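You operate a simulated robot arm through the tools that you are given. There is no shell and no other tool. Be economical: measure what you need, move in short steps, check, and stop when the job is done.

You run a simulated robot arm. Do the job below in one go: nothing can be reset, and whatever is moved stays where it is left.

TASK
Stand each napkin in the ring of its colour, on the place mat.
Fine: both rings go on the mat.

It is judged by the outcome, as a careful person would: the job done as asked, and still so three seconds after it is handed in. It fails if anything else is knocked over, pushed out of place, dropped, spilled or broken. Flat cloth is picked up by pressing the open fingertips on it (5 to 10 N) and closing them slowly along it; thin cloth reads only 2 to 8 mm in the jaws.

THE ROBOT
A 6-joint arm with a two-finger parallel gripper, fixed in place. Base frame: the origin is at the foot of the arm, x ahead of it, y to its left, z up; the work surface is at about z = 0. Readings come in mm, degrees, newtons and seconds.
With the tool pointing down near the work surface it reaches from about 140 to 580 mm from the base axis. Its first joint turns from -66.0 to 66.0 degrees. Payload 2.1 kg.
The TCP is the grasp point between the finger pads, 30 mm short of the fingertips. In the tool frame z runs along the fingers and y along their closing line. The gripper opens to 94 mm. The fingers are 28 mm wide and 10 mm thick; the gripper's body (50 by 96 mm) begins 55 mm behind the TCP.
Orientation is that of the tool frame in the base frame, as [roll, pitch, yaw] about the fixed x, y, z axes, in that order (R = Rz(yaw) Ry(pitch) Rx(roll)). With the fingers straight down and closing along the base's y, the tool's x points along the base's -x, its y along +y and its z along -z.

THE INTERFACE
- The arm moves only by the tool step_arm. Its argument "deltas" is one flat list of numbers, 7 for each row, row after row: the shift along the base's x, y, z in mm, then the turn, a rotation vector about the base's x, y, z in degrees, then the finger opening in mm, from 0 to 94. In form: [tx, ty, tz, wx, wy, wz, grip, tx, ty, tz, wx, wy, wz, grip, ...]. A call has 1 to 10 rows; each row shifts and turns the commanded pose from where the row before left it. A row lasts 0.2 s, in which the tool goes at most 50 mm and 8.6 degrees; a call with a longer step from one row to the next is refused whole, and so is a gripper value outside its range. Where a pose cannot be reached the arm comes as near as it can. A force on the tool above 40 N (or 10 N above the force at the start of the call, whichever is more), or a blocked arm, ends the call early, and 0.2 s more pass. The fingers move at their own pace (about 72 mm/s each) and stop on an object; they squeeze with about 40 N. The grip force told is the motor's: it shows also when the fingers shut on nothing. Time passes only in rows, and 0.2 s behind the last, so rows that do not move let the fingers close. It gives the time, the measured TCP pose, the force on the tool (base axes), the opening and the grip force at its end, in the units of the frame above (readings bear some noise), with the torque about the TCP (base axes, N m) and any sound that the robot's microphone picked up.
- Cameras (640 x 400 px; columns grow to the right, rows downward): "scene" is fixed at [54.9, -371.5, 488.4]; the picture's right is [0.77, -0.64, 0.00], its down [-0.34, -0.41, -0.84] and it looks along [0.54, 0.65, -0.54] (base axes); focal length 323 px, centre (320, 200). "wrist" rides on the gripper at [76, 14, -102] in the tool frame; the picture's right is [-0.18, 0.98, 0.00], its down [-0.75, -0.14, -0.64] and it looks along [-0.63, -0.12, 0.77] (tool axes); focal length 243 px, centre (320, 200). There is no depth. A picture from a camera that has moved, and an enlarged one, comes with that camera's place and axes in the base frame and with its lens.
- snapshot(camera): a new picture of that camera. The clock stands still meanwhile.
- inspect(camera, box): a new picture of the part [left, top, right, bottom] of that camera's present view, enlarged. The clock stands still meanwhile.
- hand_in(): hands the job in; it is judged then, once.

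Go step by step. Nothing tells you positions but the pictures and the camera data: compare them with the known pose of the tool, close in by small moves and look again before you grip or let go. The budget is 120 turns and 84 pictures, counting those below and the enlarged ones. Unless the task says otherwise, let go and move clear before handing in, and close with one line.

The tools are called after "Request:" as name(argument=value, ...) on one line, values as JSON. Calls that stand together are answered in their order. step_arm: Moves the arm, as the interface text tells. Its arguments: {"type":"object","properties":{"deltas":{"type":"array"}},"required":["deltas"]} The other tools are called the same way: snapshot (camera) takes a picture; inspect (camera, box) takes an enlarged picture of a part of a camera's view; hand_in () hands the job in.

At the start:

```text
time: 0.0
eef_pos: [306.6, -4.5, 312.9]
tool_rot: [-179.9, 0.1, -180.0]
contact_force: [-0.8, 0.3, 0.2]
ft_torque: [0.02, 0.0, -0.02]
opening: 94.0
finger_force: 0.1
```

scene: 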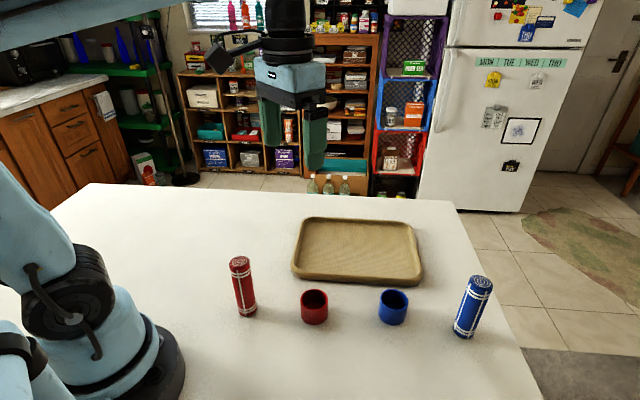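
wrist: 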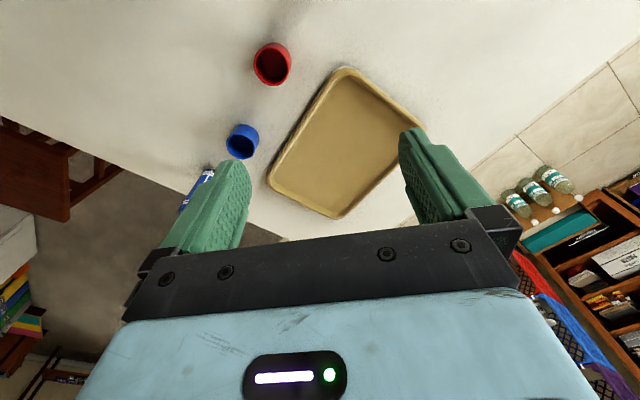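

The napkins are standing rolls: red near (200, 13) and blue near (466, -263). The rings are red near (287, -76) and blue near (395, -167), and a tan tray-like mat is around (474, 0). I'll look closer first.

Request:
inspect(camera="scene", box=[210, 230, 370, 330])

Request:
inspect(camera="scene", box=[350, 250, 510, 350])

Request:
inspect(camera="scene", box=[280, 200, 440, 300])

```text
4.00 times, centred on (290, 280) of scene
camera zoom: at [54.9, -371.5, 488.4], right [0.77, -0.64, 0.0], down [-0.34, -0.41, -0.84], along [0.54, 0.65, -0.54], focal length 1290 px, centre (440, -120)
```

zoom: 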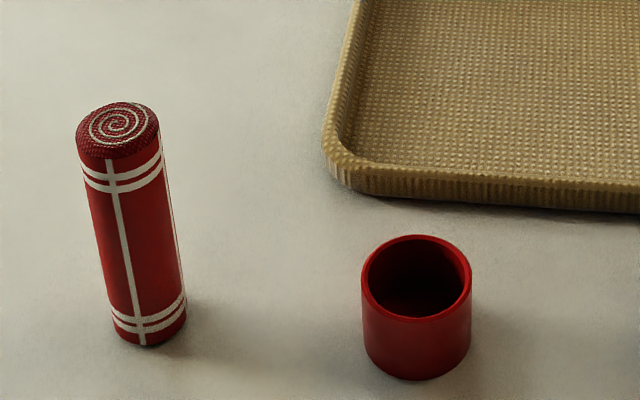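

```text
4.00 times, centred on (430, 300) of scene
camera zoom: at [54.9, -371.5, 488.4], right [0.77, -0.64, 0.0], down [-0.34, -0.41, -0.84], along [0.54, 0.65, -0.54], focal length 1290 px, centre (-120, -200)
```

zoom: 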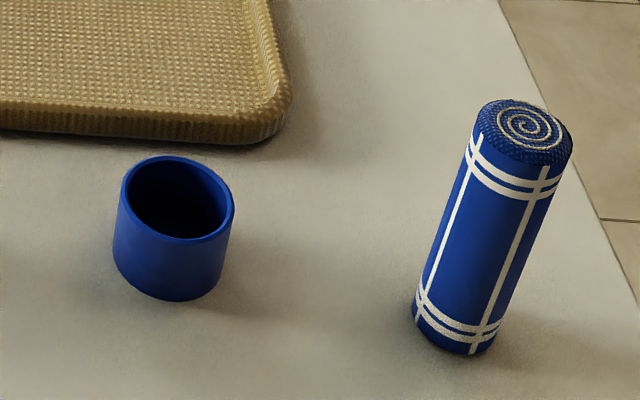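

```text
4.00 times, centred on (360, 250) of scene
camera zoom: at [54.9, -371.5, 488.4], right [0.77, -0.64, 0.0], down [-0.34, -0.41, -0.84], along [0.54, 0.65, -0.54], focal length 1290 px, centre (160, 0)
```

zoom: 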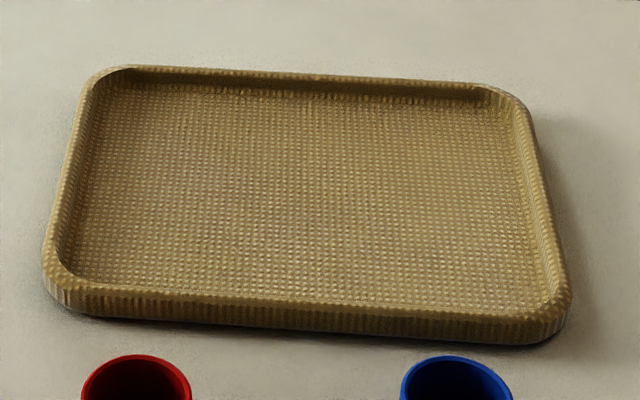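

Both rings look upright: about 47 mm wide and 38 mm tall. The napkins are about 35 mm wide and 118 mm tall. The mat's centre is near (472, 2), with its long axis at about -43°. I'll move above the red ring and check it with the wrist camera.

Request:
step_arm(deltas=[-3, -13.2, -34, 0, 0, 0, 80, -3, -13.2, -34, 0, 0, 0, 80, -3, -13.2, -34, 0, 0, 0, 80, -3, -13.2, -34, 0, 0, 0, 80, -3, -13.2, -27, 0, 0, 0, 80])

Request:
snapshot(camera="wrist")

```text
time: 1.2
eef_pos: [292.3, -70.9, 149.8]
tool_rot: [179.9, 0.0, -180.0]
contact_force: [-0.3, -0.2, 0.2]
ft_torque: [0.01, -0.02, 0.0]
opening: 80.4
finger_force: 0.1
```

```text
78 pictures are left
camera wrist: at [215.3, -57.8, 254.0], right [0.18, 0.98, 0.0], down [0.75, -0.14, 0.64], along [0.63, -0.12, -0.77], focal length 243 px, centre (320, 200)
```

wrist: 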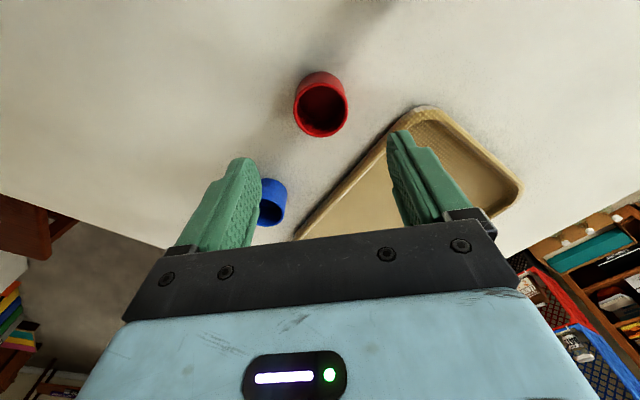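

The wrist view puts the red ring at about (290, -71), which agrees with the scene view. I'll lower over it and close.

Request:
step_arm(deltas=[-1.5, 0, -40, 0, 0, 0, 80, 0, 0, -35, 0, 0, 0, 80, 0, 0, -25, 0, 0, 0, 80, 0, 0, -15, 0, 0, 0, 80, 0, 0, 0, 0, 0, 0, 80])

Request:
snapshot(camera="scene")

```text
time: 2.4
eef_pos: [291.0, -70.5, 33.9]
tool_rot: [-180.0, 0.1, 180.0]
contact_force: [0.1, 0.2, -0.7]
ft_torque: [-0.03, -0.02, -0.03]
opening: 79.9
finger_force: 0.0
```

```text
77 pictures are left
```

scene: 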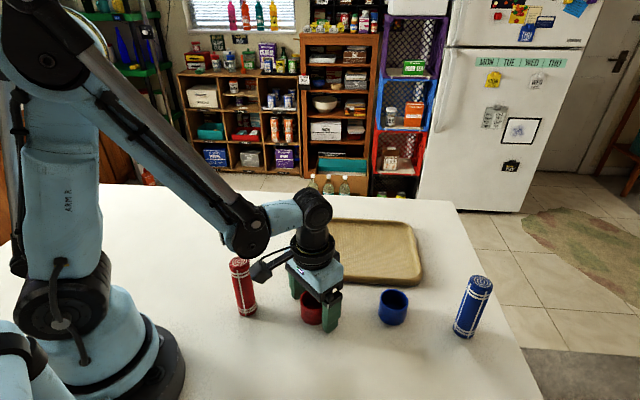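

The fingers straddle the ring. I'll close on it and lift a little.

Request:
step_arm(deltas=[0, 0, 0, 0, 0, 0, 60, 0, 0, 0, 0, 0, 0, 52, 0, 0, 0, 0, 0, 0, 44, 0, 0, 0, 0, 0, 0, 40, 0, 0, 0, 0, 0, 0, 40])

```text
time: 3.6
eef_pos: [292.5, -69.8, 34.9]
tool_rot: [-180.0, 0.0, -180.0]
contact_force: [0.2, 0.4, 1.2]
ft_torque: [0.02, -0.01, 0.0]
opening: 48.2
finger_force: 39.8
```

The ring is held at 48 mm wide. I'll lift it, turn the tool 45° so the fingers close along the mat's short axis, and carry it over the mat.

Request:
step_arm(deltas=[0, 0, 35, 0, 0, 0, 40, 0, 0, 40, 0, 0, 0, 40, 17, 14, 10, 0, 0, -7.5, 40, 22, 18, 0, 0, 0, -7.5, 40, 24, 20, 0, 0, 0, -7.5, 40, 24, 20, 0, 0, 0, -7.5, 40, 24, 20, 0, 0, 0, -7.5, 40, 25, 21, 0, 0, 0, -7.5, 40, 0, 0, 0, 0, 0, 0, 40])

Request:
snapshot(camera="scene")

Request:
snapshot(camera="wrist")

```text
time: 5.6
eef_pos: [425.5, 42.2, 118.5]
tool_rot: [-180.0, 0.0, 134.9]
contact_force: [-0.8, 0.2, -0.1]
ft_torque: [0.03, 0.04, 0.01]
opening: 39.9
finger_force: 0.1
```

```text
76 pictures are left
```

scene: 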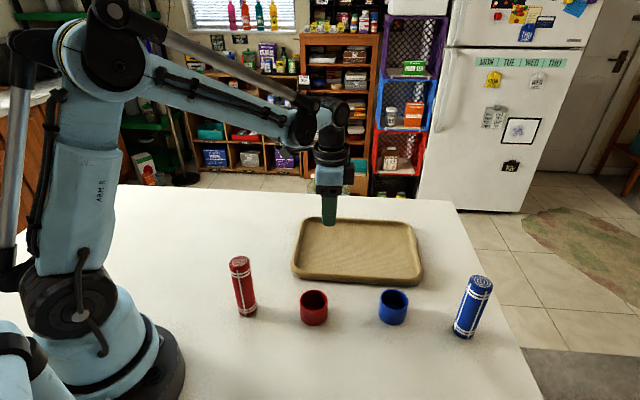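

```text
75 pictures are left
camera wrist: at [382.2, 105.6, 222.5], right [0.83, 0.56, 0.0], down [0.43, -0.63, 0.64], along [0.36, -0.53, -0.77], focal length 243 px, centre (320, 200)
```

wrist: 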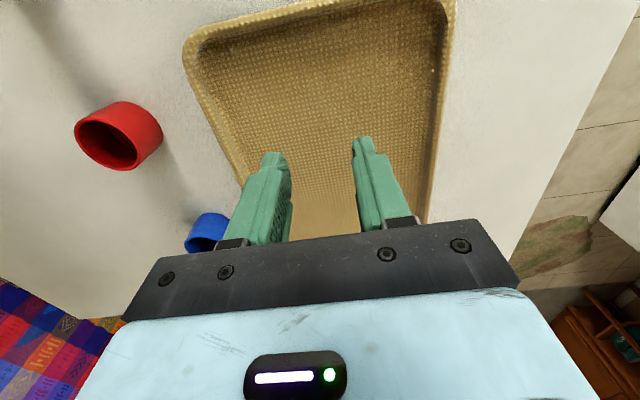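

The ring slipped out and is still standing about where it was. I'll inspect the ring and the finger shape before trying again.

Request:
inspect(camera="scene", box=[270, 270, 350, 330])

Request:
inspect(camera="wrist", box=[200, 110, 440, 260])

Request:
inspect(camera="scene", box=[280, 130, 380, 230])

```text
6.67 times, centred on (310, 300) of scene
camera zoom: at [55.0, -371.5, 488.4], right [0.77, -0.64, 0.0], down [-0.34, -0.41, -0.84], along [0.54, 0.65, -0.54], focal length 2151 px, centre (387, -467)
```

zoom: 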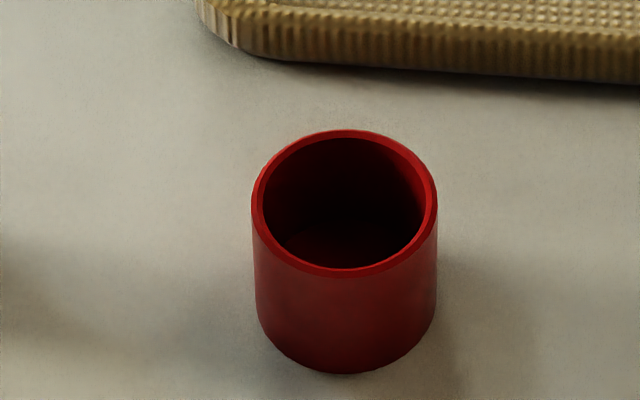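

```text
2.67 times, centred on (320, 185) of wrist
camera zoom: at [382.2, 105.6, 222.5], right [0.83, 0.56, 0.0], down [0.43, -0.63, 0.64], along [0.36, -0.53, -0.77], focal length 647 px, centre (320, 240)
```

zoom: 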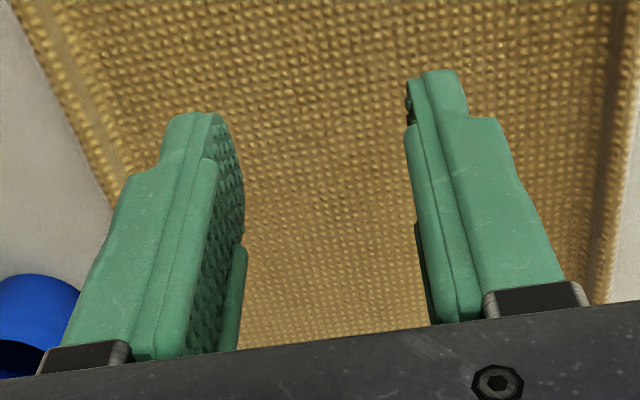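

```text
4.00 times, centred on (330, 180) of scene
camera zoom: at [55.0, -371.5, 488.4], right [0.77, -0.64, 0.0], down [-0.34, -0.41, -0.84], along [0.54, 0.65, -0.54], focal length 1290 px, centre (280, 280)
```

zoom: 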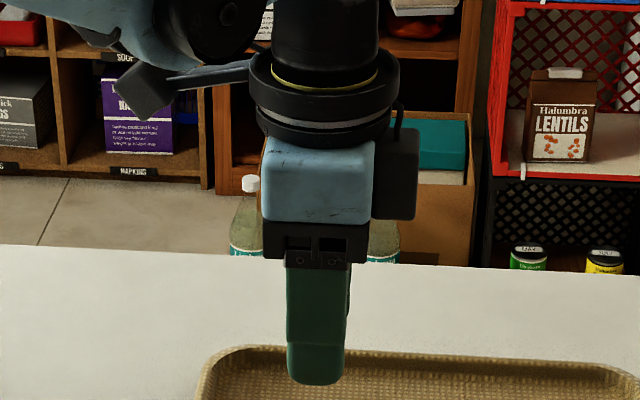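

The ring is undisturbed. I'll go back, grip as deep as possible, give it time to settle, and lift slowly while watching the opening.

Request:
step_arm(deltas=[-33, -28, 0, 0, 0, 0, 80, -34, -28, 0, 0, 0, 0, 80, -34, -28, 0, 0, 0, 0, 80, -34, -28.5, 0, 0, 0, 0, 80, 0, 0, 0, 0, 0, 0, 80])

Request:
snapshot(camera="wrist")

```text
time: 6.8
eef_pos: [293.8, -70.4, 119.9]
tool_rot: [180.0, 0.0, 135.0]
contact_force: [-0.9, 0.1, 0.7]
ft_torque: [0.01, 0.01, 0.0]
opening: 80.0
finger_force: 0.0
```

```text
71 pictures are left
camera wrist: at [248.9, -7.0, 222.6], right [0.82, 0.57, 0.0], down [0.43, -0.63, 0.64], along [0.36, -0.53, -0.77], focal length 243 px, centre (320, 200)
```

wrist: 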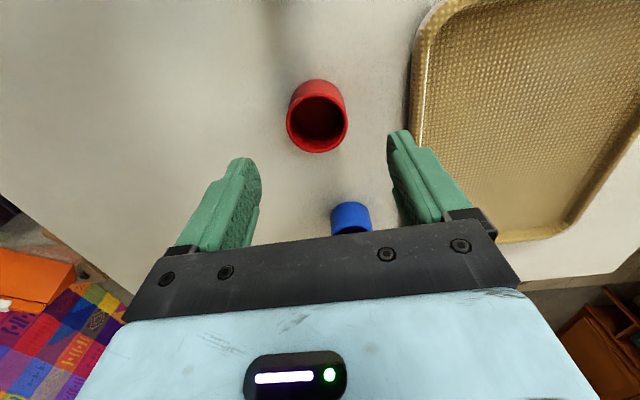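

The ring is at about (290, -71). I'll lower to about z = 32.

Request:
step_arm(deltas=[-2, 0, -40, 0, 0, 0, 80, 0, 0, -30, 0, 0, 0, 80, 0, 0, -13, 0, 0, 0, 80, 0, 0, -5, 0, 0, 0, 80, 0, 0, 0, 0, 0, 0, 60, 0, 0, 0, 0, 0, 0, 45, 0, 0, 0, 0, 0, 0, 30, 0, 0, 0, 0, 0, 0, 30, 0, 0, 0, 0, 0, 0, 30, 0, 0, 0, 0, 0, 0, 30])

Request:
inspect(camera="scene", box=[260, 240, 380, 340])

```text
time: 9.0
eef_pos: [290.4, -69.1, 30.6]
tool_rot: [-180.0, -0.1, 135.1]
contact_force: [-0.4, -0.6, 0.7]
ft_torque: [0.01, -0.03, 0.01]
opening: 47.8
finger_force: 39.7
```

```text
4.00 times, centred on (320, 290) of scene
camera zoom: at [54.9, -371.5, 488.4], right [0.77, -0.64, 0.0], down [-0.34, -0.41, -0.84], along [0.54, 0.65, -0.54], focal length 1290 px, centre (320, -160)
```

zoom: 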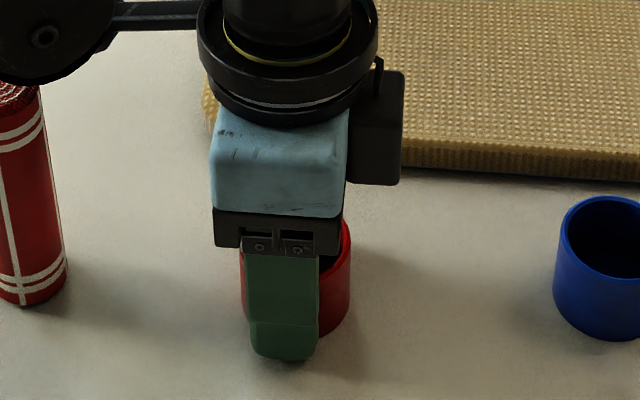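

It's gripped, with the fingers about 3 mm off-centre. I'll lift slowly by a few millimetres.

Request:
step_arm(deltas=[0, 0, 2, 0, 0, 0, 30, 0, 0, 4, 0, 0, 0, 30, 0, 0, 4, 0, 0, 0, 30, 0, 0, 5, 0, 0, 0, 30])

Request:
inspect(camera="scene", box=[260, 240, 380, 340])

```text
time: 10.0
eef_pos: [289.8, -70.2, 46.6]
tool_rot: [179.9, 0.0, 135.0]
contact_force: [-0.6, 0.2, -0.5]
ft_torque: [-0.01, -0.02, 0.0]
opening: 47.8
finger_force: 40.0
```

```text
4.00 times, centred on (320, 290) of scene
camera zoom: at [54.9, -371.5, 488.4], right [0.77, -0.64, 0.0], down [-0.34, -0.41, -0.84], along [0.54, 0.65, -0.54], focal length 1290 px, centre (320, -160)
```

zoom: 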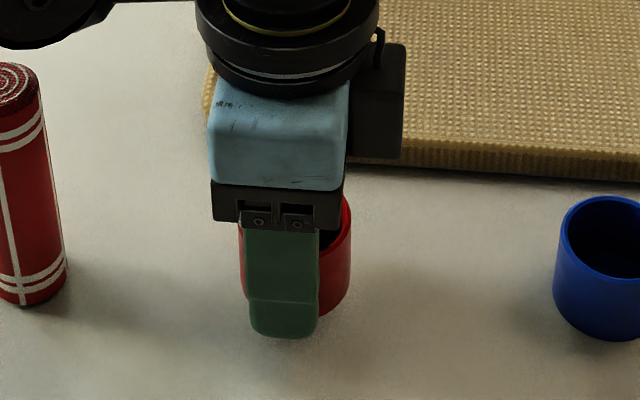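

The ring is coming up with the fingers this time. I'll keep lifting gently.

Request:
step_arm(deltas=[0, 0, 6, 0, 0, 0, 30, 0, 0, 8, 0, 0, 0, 30, 0, 0, 10, 0, 0, 0, 30, 0, 0, 12, 0, 0, 0, 30, 0, 0, 12, 0, 0, 0, 30, 0, 0, 10, 0, 0, 0, 30, 0, 0, 6, 0, 0, 0, 30])

Request:
snapshot(camera="scene")

```text
time: 11.6
eef_pos: [289.7, -70.9, 110.1]
tool_rot: [180.0, 0.1, 134.9]
contact_force: [-1.2, -0.1, -1.2]
ft_torque: [-0.01, -0.03, 0.01]
opening: 47.7
finger_force: 40.0
```

```text
68 pictures are left
```

scene: 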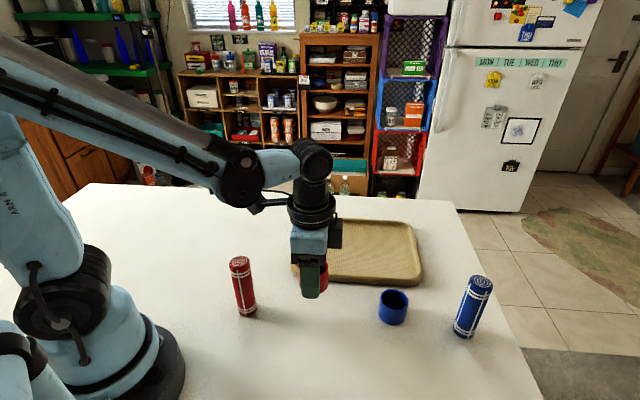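

The ring is held at 47.7 mm. I'll carry it smoothly over the mat's near-left half.

Request:
step_arm(deltas=[6, 5, 0, 0, 0, 0, 30, 13, 11, 0, 0, 0, 0, 30, 18, 15, 0, 0, 0, 0, 30, 20, 16, 0, 0, 0, 0, 30, 20, 17, 0, 0, 0, 0, 30, 20, 17, 0, 0, 0, 0, 30, 18, 15, 0, 0, 0, 0, 30, 14, 11, 0, 0, 0, 0, 30, 9, 7, 0, 0, 0, 0, 30, 0, 0, 0, 0, 0, 0, 30])

Request:
snapshot(camera="scene")

Request:
snapshot(camera="wrist")

```text
time: 13.8
eef_pos: [428.5, 45.0, 110.2]
tool_rot: [-180.0, 0.0, 135.0]
contact_force: [-0.9, 0.0, -0.2]
ft_torque: [-0.02, 0.01, -0.03]
opening: 47.6
finger_force: 39.9
```

```text
67 pictures are left
```

scene: 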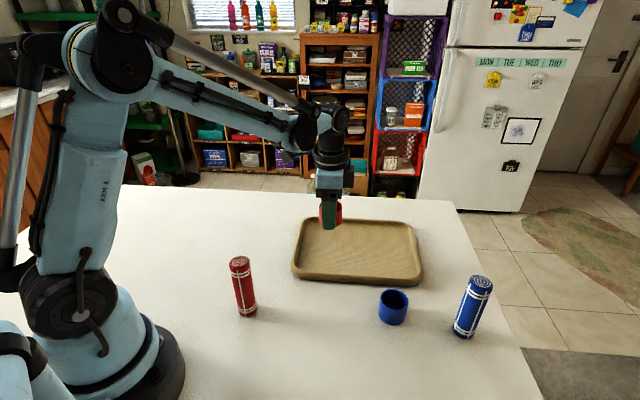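

```text
66 pictures are left
camera wrist: at [384.5, 108.2, 213.5], right [0.83, 0.56, 0.0], down [0.43, -0.63, 0.64], along [0.36, -0.53, -0.77], focal length 243 px, centre (320, 200)
```

wrist: 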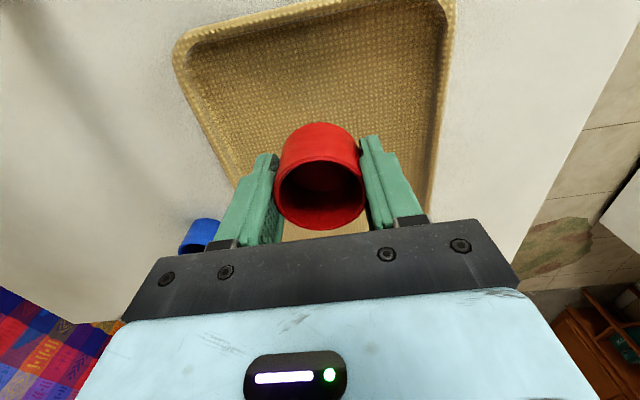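

The ring is upright over the left half of the mat. I'll lower it, then feel for the mat's floor.

Request:
step_arm(deltas=[0, 0, -8, 0, 0, 0, 30, 0, 0, -15, 0, 0, 0, 30, 0, 0, -18, 0, 0, 0, 30, 0, 0, -15, 0, 0, 0, 30, 0, 0, -9, 0, 0, 0, 30, 0, 0, -3, 0, 0, 0, 30, 0, 0, -1.5, 0, 0, 0, 30, 0, 0, 0, 0, 0, 0, 30])

Request:
inspect(camera="scene", box=[280, 200, 440, 300])

```text
time: 15.6
eef_pos: [427.7, 43.3, 39.5]
tool_rot: [-179.9, 0.1, 135.1]
contact_force: [-0.2, -0.4, -0.5]
ft_torque: [0.02, -0.02, 0.01]
opening: 47.7
finger_force: 39.6
```

```text
4.00 times, centred on (360, 250) of scene
camera zoom: at [54.9, -371.5, 488.4], right [0.77, -0.64, 0.0], down [-0.34, -0.41, -0.84], along [0.54, 0.65, -0.54], focal length 1290 px, centre (160, 0)
```

zoom: 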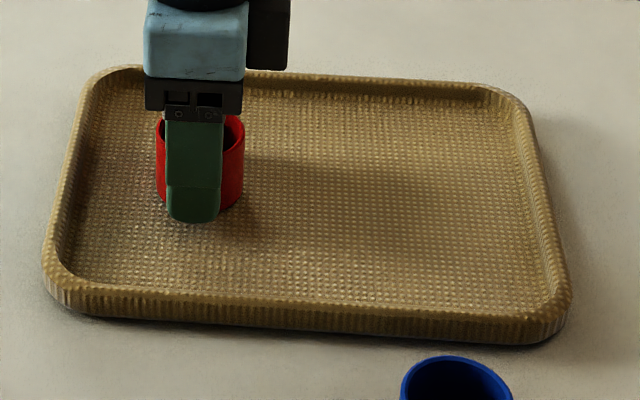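

Request:
step_arm(deltas=[0, 0, -1.5, 0, 0, 0, 30, 0, 0, -1, 0, 0, 0, 30, 0, 0, -1, 0, 0, 0, 30, 0, 0, 0, 0, 0, 0, 30])

```text
time: 16.6
eef_pos: [426.9, 43.8, 37.5]
tool_rot: [180.0, -0.1, 135.0]
contact_force: [0.4, 0.3, -0.2]
ft_torque: [0.0, -0.01, 0.03]
opening: 47.4
finger_force: 40.4
```

No contact yet, so I'll keep lowering in 1 mm steps.

Request:
step_arm(deltas=[0, 0, -1, 0, 0, 0, 30, 0, 0, -1, 0, 0, 0, 30, 0, 0, 0, 0, 0, 0, 30])

```text
time: 17.4
eef_pos: [427.7, 43.4, 35.7]
tool_rot: [180.0, 0.0, 135.0]
contact_force: [-3.7, -0.8, 35.0]
ft_torque: [-0.01, 0.04, 0.03]
opening: 48.0
finger_force: 39.9
```

The ring touched the floor with 35 N. I'll ease up slightly, release, and rise.

Request:
step_arm(deltas=[0, 0, 0.8, 0, 0, 0, 30, 0, 0, 0, 0, 0, 0, 52, 0, 0, 0, 0, 0, 0, 60, 0, 0, 0, 0, 0, 0, 68, 0, 0, 8, 0, 0, 0, 68, 0, 0, 20, 0, 0, 0, 68, 0, 0, 30, 0, 0, 0, 68, 0, 0, 30, 0, 0, 0, 68, 0, 0, 0, 0, 0, 0, 68])

Request:
snapshot(camera="scene")

Request:
snapshot(camera="wrist")

```text
time: 19.4
eef_pos: [427.3, 42.9, 125.8]
tool_rot: [179.9, 0.0, 135.0]
contact_force: [0.6, 0.7, -0.5]
ft_torque: [-0.02, 0.02, 0.01]
opening: 68.0
finger_force: 0.0
```

```text
64 pictures are left
```

scene: 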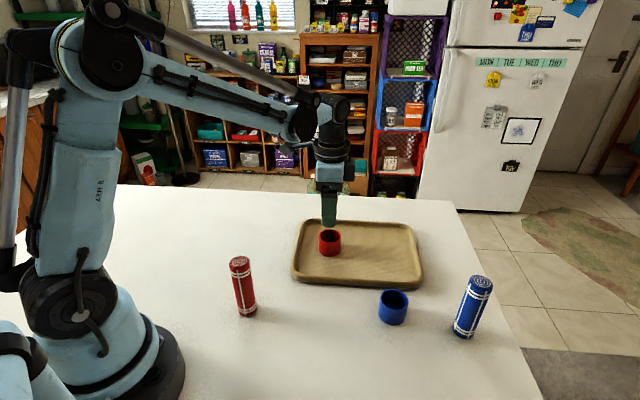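

```text
63 pictures are left
camera wrist: at [383.6, 106.3, 229.1], right [0.83, 0.56, 0.0], down [0.43, -0.63, 0.64], along [0.36, -0.53, -0.77], focal length 243 px, centre (320, 200)
```

wrist: 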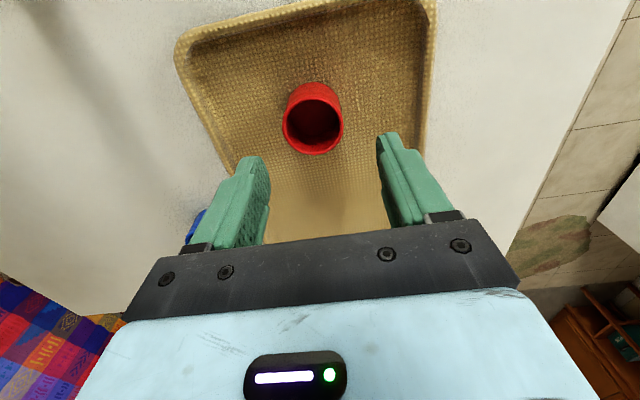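

The red ring stands on the mat. Next is the blue ring, near (400, -160).

Request:
step_arm(deltas=[-5, -40, 0, 0, 0, 0, 70, -5, -41, 0, 0, 0, 0, 70, -6, -41, 0, 0, 0, 0, 70, -6, -41, 0, 0, 0, 0, 70, -5, -40, 0, 0, 0, 0, 70, 0, 0, 0, 0, 0, 0, 70])

Request:
snapshot(camera="wrist")

Request:
inspect(camera="scene", box=[290, 200, 370, 260])

```text
time: 20.8
eef_pos: [398.4, -158.9, 122.9]
tool_rot: [180.0, 0.0, 134.9]
contact_force: [0.3, -0.2, -0.8]
ft_torque: [0.03, -0.02, -0.02]
opening: 69.8
finger_force: 0.0
```

```text
62 pictures are left
camera wrist: at [354.8, -96.4, 227.8], right [0.83, 0.56, 0.0], down [0.43, -0.63, 0.64], along [0.36, -0.53, -0.77], focal length 243 px, centre (320, 200)
```

wrist: 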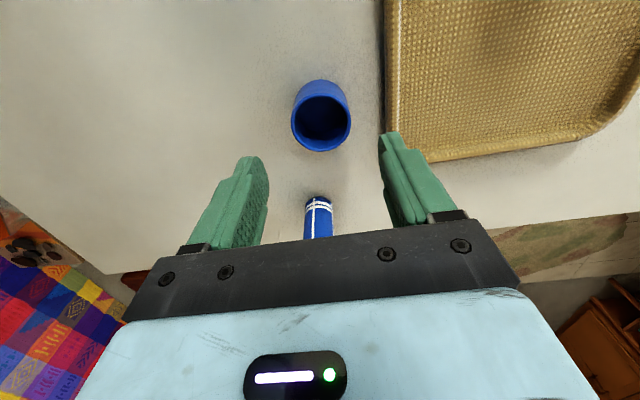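

```text
6.67 times, centred on (330, 230) of scene
camera zoom: at [54.9, -371.5, 488.4], right [0.77, -0.64, 0.0], down [-0.34, -0.41, -0.84], along [0.54, 0.65, -0.54], focal length 2151 px, centre (253, 0)
```

zoom: 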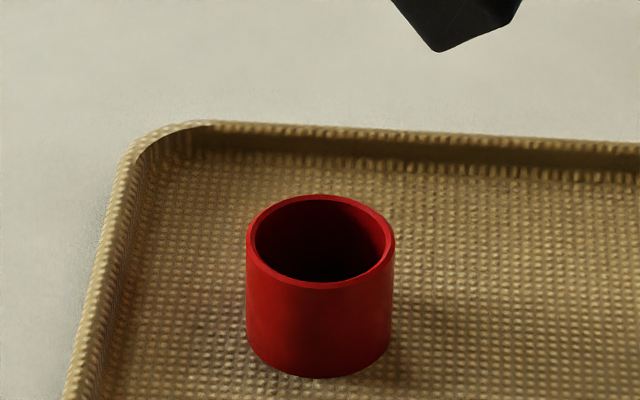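

The blue ring is centred between the fingers. I'll lower and grip it.

Request:
step_arm(deltas=[-0.5, 1, -40, 0, 0, 0, 70, 0, 0, -32, 0, 0, 0, 70, 0, 0, -14, 0, 0, 0, 70, 0, 0, -6, 0, 0, 0, 70, 0, 0, 0, 0, 0, 0, 60, 0, 0, 0, 0, 0, 0, 45, 0, 0, 0, 0, 0, 0, 30, 0, 0, 0, 0, 0, 0, 30, 0, 0, 0, 0, 0, 0, 30, 0, 0, 0, 0, 0, 0, 30])

Request:
inspect(camera="scene", box=[330, 240, 450, 340])

```text
time: 23.0
eef_pos: [400.0, -155.9, 32.3]
tool_rot: [-180.0, -0.1, 135.0]
contact_force: [0.2, 0.1, -1.2]
ft_torque: [-0.01, 0.0, 0.03]
opening: 48.3
finger_force: 40.1
```

```text
4.00 times, centred on (390, 290) of scene
camera zoom: at [54.9, -371.5, 488.3], right [0.77, -0.64, 0.0], down [-0.34, -0.41, -0.84], along [0.54, 0.65, -0.54], focal length 1290 px, centre (40, -160)
```

zoom: 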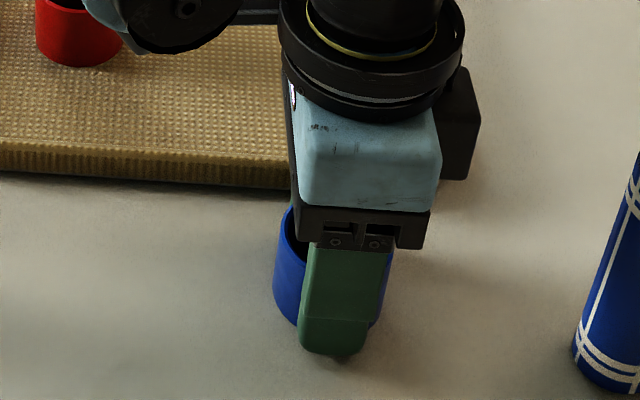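

Gripped at 48.3 mm. I'll lift slowly.

Request:
step_arm(deltas=[0, 0, 2, 0, 0, 0, 30, 0, 0, 4, 0, 0, 0, 30, 0, 0, 6, 0, 0, 0, 30, 0, 0, 9, 0, 0, 0, 30, 0, 0, 12, 0, 0, 0, 30, 0, 0, 14, 0, 0, 0, 30, 0, 0, 14, 0, 0, 0, 30, 0, 0, 10, 0, 0, 0, 30, 0, 0, 5, 0, 0, 0, 30])

Request:
snapshot(camera="wrist")

```text
time: 25.0
eef_pos: [399.3, -159.4, 107.9]
tool_rot: [-179.9, -0.1, 135.0]
contact_force: [0.8, -0.2, -0.8]
ft_torque: [0.01, -0.02, -0.02]
opening: 48.2
finger_force: 39.9
```

```text
59 pictures are left
camera wrist: at [355.9, -96.0, 212.0], right [0.83, 0.56, 0.0], down [0.43, -0.63, 0.64], along [0.36, -0.53, -0.77], focal length 243 px, centre (320, 200)
```

wrist: 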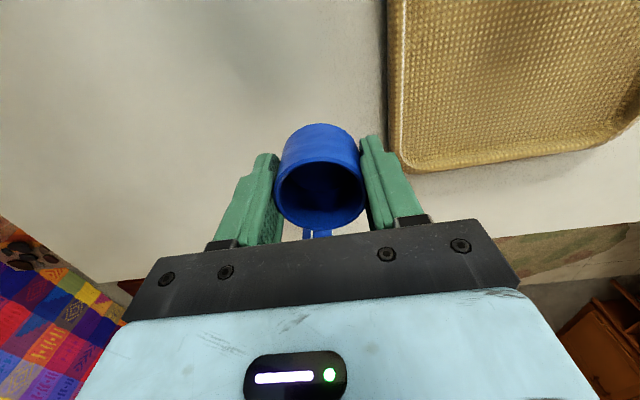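

The blue ring is held. I'll carry it to the mat's right half, around (512, -42).

Request:
step_arm(deltas=[5, 5, 0, 0, 0, 0, 30, 11, 11, 0, 0, 0, 0, 30, 14, 15, 0, 0, 0, 0, 30, 15, 16, 0, 0, 0, 0, 30, 16, 16, 0, 0, 0, 0, 30, 16, 16, 0, 0, 0, 0, 30, 14, 15, 0, 0, 0, 0, 30, 12, 13, 0, 0, 0, 0, 30, 9, 10, 0, 0, 0, 0, 30, 0, 0, 0, 0, 0, 0, 30])

Request:
snapshot(camera="scene")

Request:
snapshot(camera="wrist")

```text
time: 27.2
eef_pos: [513.8, -42.6, 109.1]
tool_rot: [-180.0, 0.0, 135.0]
contact_force: [0.2, 0.5, -0.5]
ft_torque: [0.03, -0.04, -0.03]
opening: 48.2
finger_force: 40.1
```

```text
58 pictures are left
```

scene: 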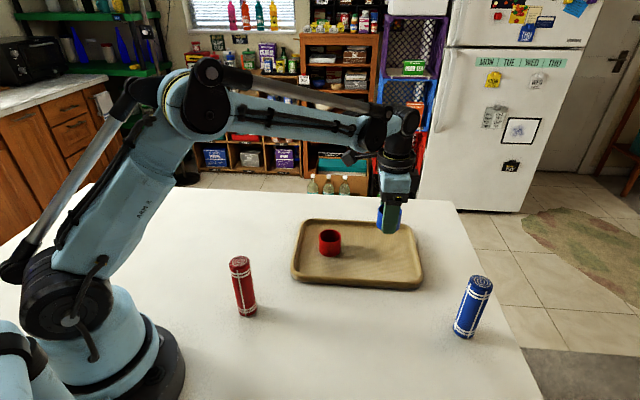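

```text
57 pictures are left
camera wrist: at [469.0, 21.9, 212.7], right [0.83, 0.56, 0.0], down [0.43, -0.63, 0.64], along [0.36, -0.53, -0.77], focal length 243 px, centre (320, 200)
```

wrist: 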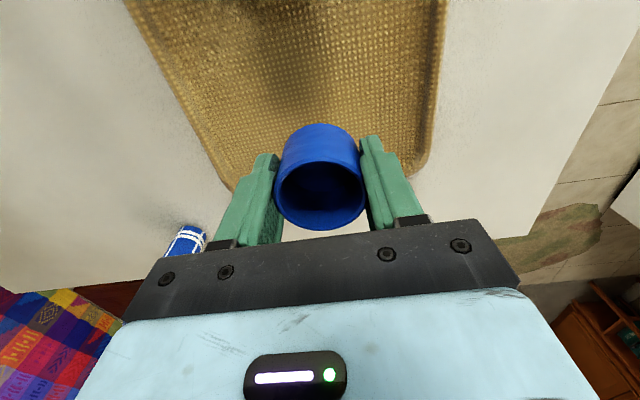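

It's over the mat interior, so I'll lower it and feel for contact.

Request:
step_arm(deltas=[0, 0, -8, 0, 0, 0, 30, 0, 0, -15, 0, 0, 0, 30, 0, 0, -18, 0, 0, 0, 30, 0, 0, -15, 0, 0, 0, 30, 0, 0, -9, 0, 0, 0, 30, 0, 0, -3, 0, 0, 0, 30, 0, 0, -1, 0, 0, 0, 30, 0, 0, -1, 0, 0, 0, 30, 0, 0, 0, 0, 0, 0, 30])

```text
time: 29.2
eef_pos: [513.0, -42.8, 38.9]
tool_rot: [-179.9, 0.0, 135.0]
contact_force: [-0.7, 0.5, -1.4]
ft_torque: [0.01, 0.0, 0.0]
opening: 48.3
finger_force: 40.3
```

Request:
step_arm(deltas=[0, 0, -0.8, 0, 0, 0, 30, 0, 0, -0.7, 0, 0, 0, 30, 0, 0, 0, 0, 0, 0, 30])

```text
time: 30.0
eef_pos: [512.9, -39.9, 37.1]
tool_rot: [180.0, -0.1, 135.0]
contact_force: [-1.9, 1.3, 30.1]
ft_torque: [0.01, 0.1, -0.01]
opening: 48.3
finger_force: 39.8
```

Contact. I'll ease up, release, and rise.

Request:
step_arm(deltas=[0, 0, 0.8, 0, 0, 0, 30, 0, 0, 0, 0, 0, 0, 52, 0, 0, 0, 0, 0, 0, 60, 0, 0, 0, 0, 0, 0, 68, 0, 0, 8, 0, 0, 0, 68, 0, 0, 20, 0, 0, 0, 68, 0, 0, 35, 0, 0, 0, 68, 0, 0, 40, 0, 0, 0, 68, 0, 0, 0, 0, 0, 0, 68])

Request:
inspect(camera="scene", box=[280, 200, 440, 300])

Request:
snapshot(camera="wrist")

```text
time: 32.0
eef_pos: [513.3, -41.5, 140.2]
tool_rot: [179.9, 0.0, 135.0]
contact_force: [0.4, -0.3, 1.0]
ft_torque: [0.0, 0.02, -0.01]
opening: 68.1
finger_force: 0.0
```

```text
4.00 times, centred on (360, 250) of scene
camera zoom: at [54.9, -371.5, 488.4], right [0.77, -0.64, 0.0], down [-0.34, -0.41, -0.84], along [0.54, 0.65, -0.54], focal length 1290 px, centre (160, 0)
```

zoom: 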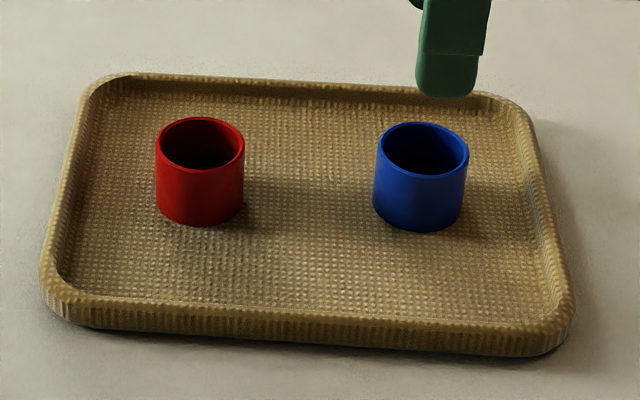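

```text
55 pictures are left
camera wrist: at [470.2, 21.9, 243.7], right [0.83, 0.56, 0.0], down [0.43, -0.63, 0.64], along [0.36, -0.53, -0.77], focal length 243 px, centre (320, 200)
```

wrist: 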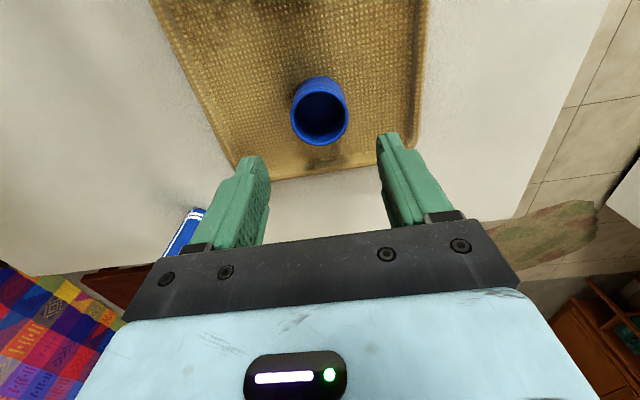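

Both rings stand on the mat: red at (423.5, 38.5) and blue at (514, -42). Next I'll move above the blue napkin, near (466, -261).

Request:
step_arm(deltas=[0, 0, 40, 0, 0, 0, 75, -9, -42, 15, 0, 0, 0, 75, -9, -44, 5, 0, 0, 0, 75, -9, -44, 0, 0, 0, 0, 75, -10, -45, 0, 0, 0, 0, 75, -10, -44.5, 0, 0, 0, 0, 75, 0, 0, 0, 0, 0, 0, 75])

Request:
snapshot(camera="wrist")

Request:
snapshot(camera="scene")

```text
time: 33.6
eef_pos: [468.6, -260.0, 198.7]
tool_rot: [-179.9, 0.0, 135.0]
contact_force: [-0.3, 0.9, 0.0]
ft_torque: [0.04, 0.02, 0.01]
opening: 75.2
finger_force: 0.1
```

```text
54 pictures are left
camera wrist: at [424.3, -197.5, 302.6], right [0.82, 0.57, 0.0], down [0.43, -0.63, 0.64], along [0.36, -0.53, -0.77], focal length 243 px, centre (320, 200)
```

wrist: 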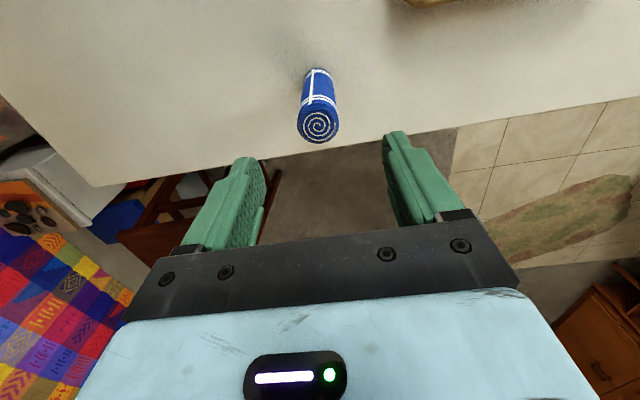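

```text
53 pictures are left
```

scene: 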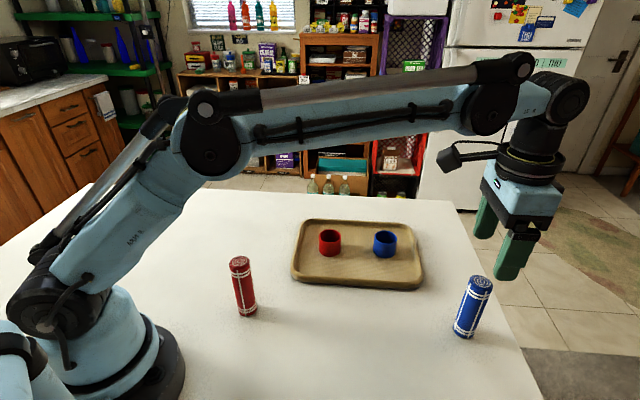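

The blue napkin is at about (467, -261.5), well centred. I'll lower to z = 86 and grip.

Request:
step_arm(deltas=[-1, -0.5, -40, 0, 0, 0, 75, 0, 0, -40, 0, 0, 0, 75, 0, 0, -25, 0, 0, 0, 75, 0, 0, -8, 0, 0, 0, 75, 0, 0, 0, 0, 0, 0, 75])

Request:
snapshot(camera="wrist")

Request:
inspect(camera="scene", box=[410, 220, 570, 345])

```text
time: 34.8
eef_pos: [466.0, -259.5, 85.5]
tool_rot: [179.9, 0.0, 135.0]
contact_force: [-0.1, -0.5, 1.1]
ft_torque: [0.0, 0.0, 0.0]
opening: 74.9
finger_force: 0.0
```

```text
52 pictures are left
camera wrist: at [421.3, -197.0, 190.0], right [0.83, 0.56, 0.0], down [0.43, -0.63, 0.64], along [0.36, -0.53, -0.77], focal length 243 px, centre (320, 200)
```

wrist: 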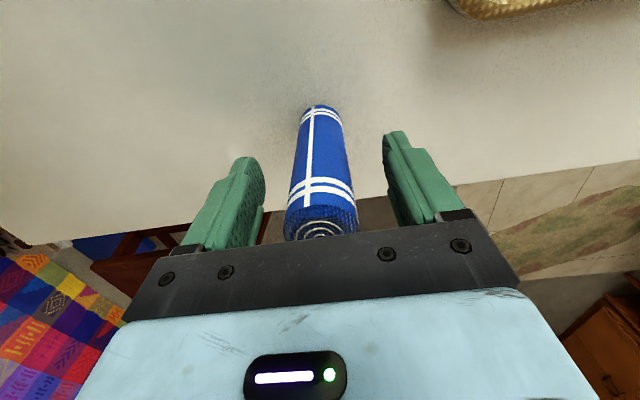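

```text
3.20 times, centred on (490, 282) of scene
camera zoom: at [54.9, -371.5, 488.4], right [0.77, -0.64, 0.0], down [-0.34, -0.41, -0.84], along [0.54, 0.65, -0.54], focal length 1032 px, centre (-224, -64)
```

zoom: 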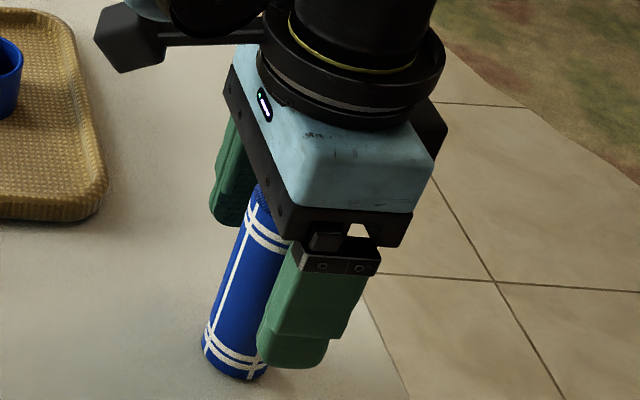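

The fingers straddle the napkin. I'll close gently.

Request:
step_arm(deltas=[0, 0, 0, 0, 0, 0, 62, 0, 0, 0, 0, 0, 0, 52, 0, 0, 0, 0, 0, 0, 44, 0, 0, 0, 0, 0, 0, 38, 0, 0, 0, 0, 0, 0, 33, 0, 0, 0, 0, 0, 0, 28, 0, 0, 0, 0, 0, 0, 24, 0, 0, 0, 0, 0, 0, 24, 0, 0, 0, 0, 0, 0, 24])

Request:
snapshot(camera="wrist")

```text
time: 36.8
eef_pos: [465.3, -261.0, 86.1]
tool_rot: [-179.9, 0.0, 135.0]
contact_force: [0.6, 0.4, -0.4]
ft_torque: [0.0, -0.01, 0.01]
opening: 30.6
finger_force: 40.4
```

```text
50 pictures are left
camera wrist: at [421.3, -197.1, 190.3], right [0.83, 0.56, 0.0], down [0.43, -0.63, 0.64], along [0.36, -0.53, -0.77], focal length 243 px, centre (320, 200)
```

wrist: 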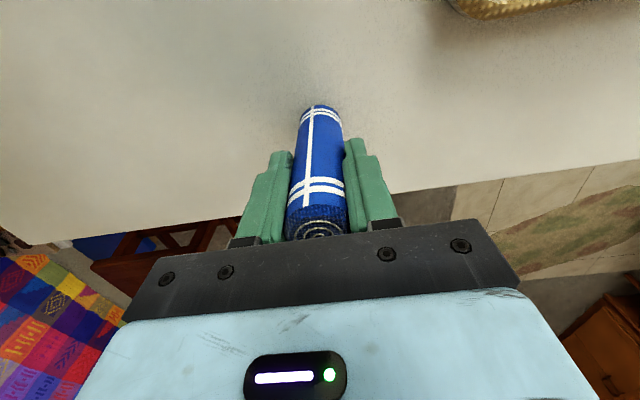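

Held at 30.6 mm; the cloth is slightly compressed. I'll lift gently.

Request:
step_arm(deltas=[0, 0, 2, 0, 0, 0, 20, 0, 0, 4, 0, 0, 0, 20, 0, 0, 6, 0, 0, 0, 20, 0, 0, 10, 0, 0, 0, 20, 0, 0, 14, 0, 0, 0, 20, 0, 0, 16, 0, 0, 0, 20, 0, 0, 14, 0, 0, 0, 20, 0, 0, 10, 0, 0, 0, 20, 0, 0, 4, 0, 0, 0, 20, 0, 0, 0, 0, 0, 0, 20])

Request:
snapshot(camera="wrist")

Request:
inspect(camera="scene", box=[410, 180, 570, 345])

```text
time: 39.0
eef_pos: [464.4, -261.8, 167.5]
tool_rot: [-180.0, 0.1, 135.0]
contact_force: [0.5, 0.3, -1.2]
ft_torque: [-0.04, -0.02, 0.02]
opening: 30.6
finger_force: 39.9
```

```text
49 pictures are left
camera wrist: at [420.3, -198.0, 271.4], right [0.83, 0.56, 0.0], down [0.43, -0.63, 0.64], along [0.36, -0.53, -0.77], focal length 243 px, centre (320, 200)
```

wrist: 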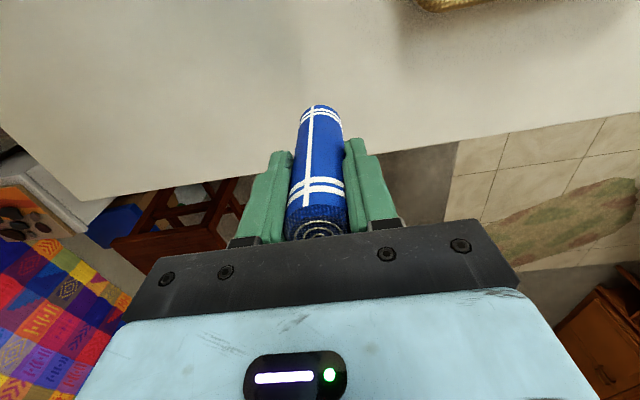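

```text
2.42 times, centred on (490, 262) of scene
camera zoom: at [54.9, -371.5, 488.3], right [0.77, -0.64, 0.0], down [-0.34, -0.41, -0.84], along [0.54, 0.65, -0.54], focal length 782 px, centre (-92, 48)
```

zoom: 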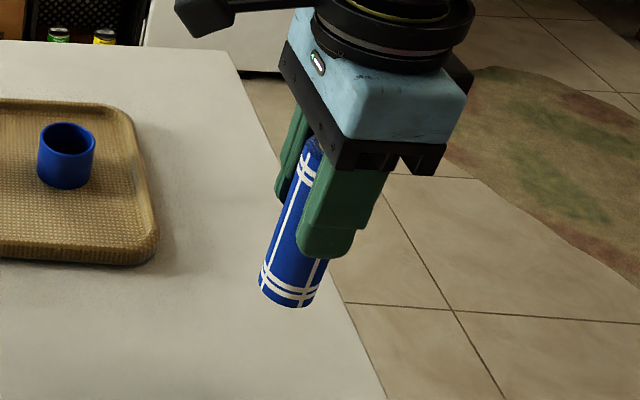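

The napkin hangs straight. I'll carry it to above the blue ring.

Request:
step_arm(deltas=[2, 8, 0, 0, 0, 0, 20, 4, 18, 0, 0, 0, 0, 20, 6, 26, 0, 0, 0, 0, 20, 6.5, 30, 0, 0, 0, 0, 20, 6.5, 30, 0, 0, 0, 0, 20, 6.5, 30, 0, 0, 0, 0, 20, 6.5, 28, 0, 0, 0, 0, 20, 5, 24, 0, 0, 0, 0, 20, 4, 16, 0, 0, 0, 0, 20, 2, 10.6, 0, 0, 0, 0, 20])

Request:
step_arm(deltas=[0, 0, -10, 0, 0, 0, 20, 0, 0, -10, 0, 0, 0, 20, 0, 0, -5, 0, 0, 0, 20, 0, 0, 0, 0, 0, 0, 20])

Request:
inspect(camera="scene", box=[330, 170, 450, 270])

Request:
snapshot(camera="wrist")

```text
time: 41.2
eef_pos: [514.7, -39.0, 167.0]
tool_rot: [180.0, 0.0, 135.0]
contact_force: [0.0, 0.4, -0.7]
ft_torque: [-0.04, 0.0, -0.01]
opening: 30.7
finger_force: 40.2
```

```text
time: 42.2
eef_pos: [513.2, -39.3, 142.2]
tool_rot: [179.9, -0.1, 135.0]
contact_force: [0.4, -0.1, -0.4]
ft_torque: [0.0, 0.0, -0.02]
opening: 30.8
finger_force: 40.1
```

```text
4.00 times, centred on (390, 220) of scene
camera zoom: at [54.9, -371.5, 488.4], right [0.77, -0.64, 0.0], down [-0.34, -0.41, -0.84], along [0.54, 0.65, -0.54], focal length 1290 px, centre (40, 120)
```

zoom: 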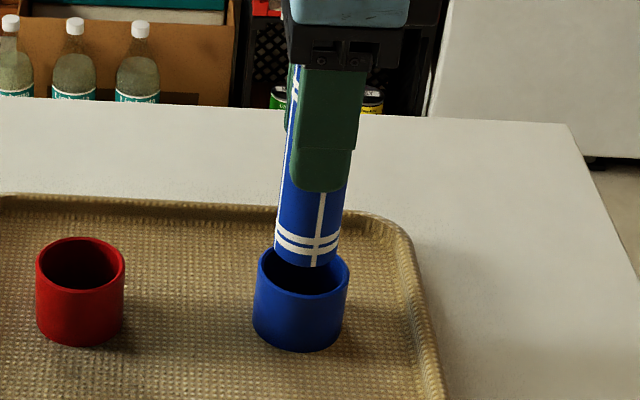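

```text
46 pictures are left
camera wrist: at [469.3, 23.3, 245.6], right [0.83, 0.56, 0.0], down [0.43, -0.63, 0.64], along [0.36, -0.53, -0.77], focal length 243 px, centre (320, 200)
```

wrist: 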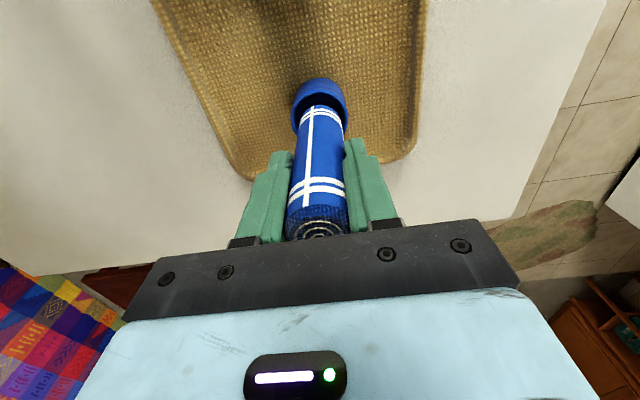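

The napkin is about 2 mm off-centre. I'll correct by (-2, -0.8) and lower to just above the rim.

Request:
step_arm(deltas=[-2, -0.8, 0, 0, 0, 0, 20, 0, 0, -6, 0, 0, 0, 20, 0, 0, 0, 0, 0, 0, 20])

Request:
inspect(camera="scene", box=[350, 200, 430, 260])

Request:
inspect(camera="wrist", box=[260, 60, 380, 140])

```text
time: 43.0
eef_pos: [512.6, -41.0, 135.1]
tool_rot: [179.9, -0.1, 135.0]
contact_force: [0.5, -0.2, -0.8]
ft_torque: [0.0, 0.02, 0.0]
opening: 30.7
finger_force: 39.6
```

```text
6.67 times, centred on (390, 230) of scene
camera zoom: at [54.9, -371.5, 488.4], right [0.77, -0.64, 0.0], down [-0.34, -0.41, -0.84], along [0.54, 0.65, -0.54], focal length 2151 px, centre (-147, 0)
```

zoom: 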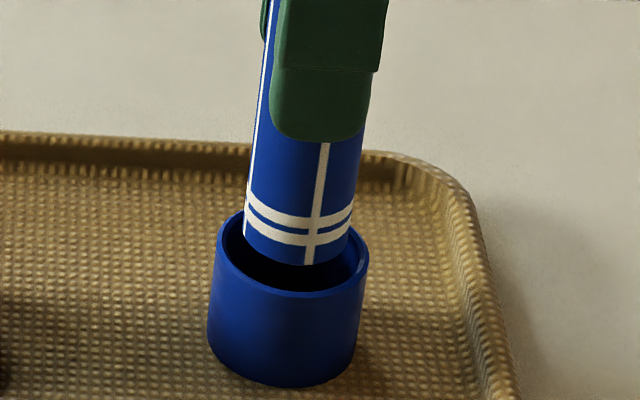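

```text
5.00 times, centred on (320, 100) of wrist
camera zoom: at [468.0, 21.4, 239.4], right [0.83, 0.56, 0.0], down [0.43, -0.63, 0.64], along [0.36, -0.53, -0.77], focal length 1213 px, centre (320, 700)
```

zoom: 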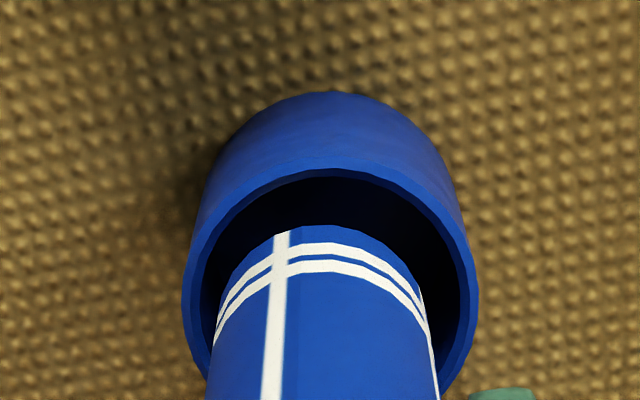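

Alignment is within about 1 mm and the clearance is about 4 mm. I'll nudge slightly and insert.

Request:
step_arm(deltas=[-0.6, 0.5, -4, 0, 0, 0, 20, 0, 0, -6, 0, 0, 0, 20, 0, 0, -8, 0, 0, 0, 20, 0, 0, -8, 0, 0, 0, 20, 0, 0, -8, 0, 0, 0, 20, 0, 0, -5, 0, 0, 0, 20, 0, 0, 0, 0, 0, 0, 20])

Request:
inspect(camera="scene", box=[330, 170, 450, 270])

```text
time: 44.6
eef_pos: [509.3, -40.2, 98.2]
tool_rot: [179.9, 0.0, 135.0]
contact_force: [0.1, 0.1, 0.3]
ft_torque: [-0.02, 0.04, -0.01]
opening: 30.6
finger_force: 40.2
```

```text
4.00 times, centred on (390, 220) of scene
camera zoom: at [54.9, -371.5, 488.4], right [0.77, -0.64, 0.0], down [-0.34, -0.41, -0.84], along [0.54, 0.65, -0.54], focal length 1290 px, centre (40, 120)
```

zoom: 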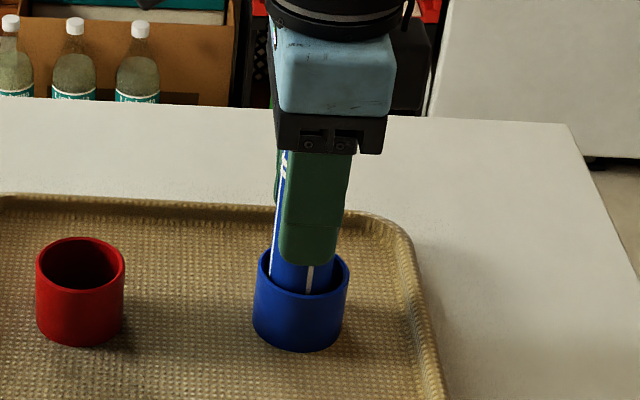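

The napkin is inside the ring with no contact force. I'll lower the last few millimetres.

Request:
step_arm(deltas=[0, 0, -2, 0, 0, 0, 20, 0, 0, -2, 0, 0, 0, 20, 0, 0, -1, 0, 0, 0, 20, 0, 0, -0.8, 0, 0, 0, 20, 0, 0, 0, 0, 0, 0, 20])

```text
time: 45.1
eef_pos: [508.8, -41.8, 98.0]
tool_rot: [-179.9, 0.1, 135.1]
contact_force: [0.0, 0.0, 14.9]
ft_torque: [0.0, -0.02, -0.01]
opening: 31.0
finger_force: 39.7
stopped in row 2: the force on the tool passed its limit at 45 N (the readings are from after the stop); the commanded pose is now the measured one
```

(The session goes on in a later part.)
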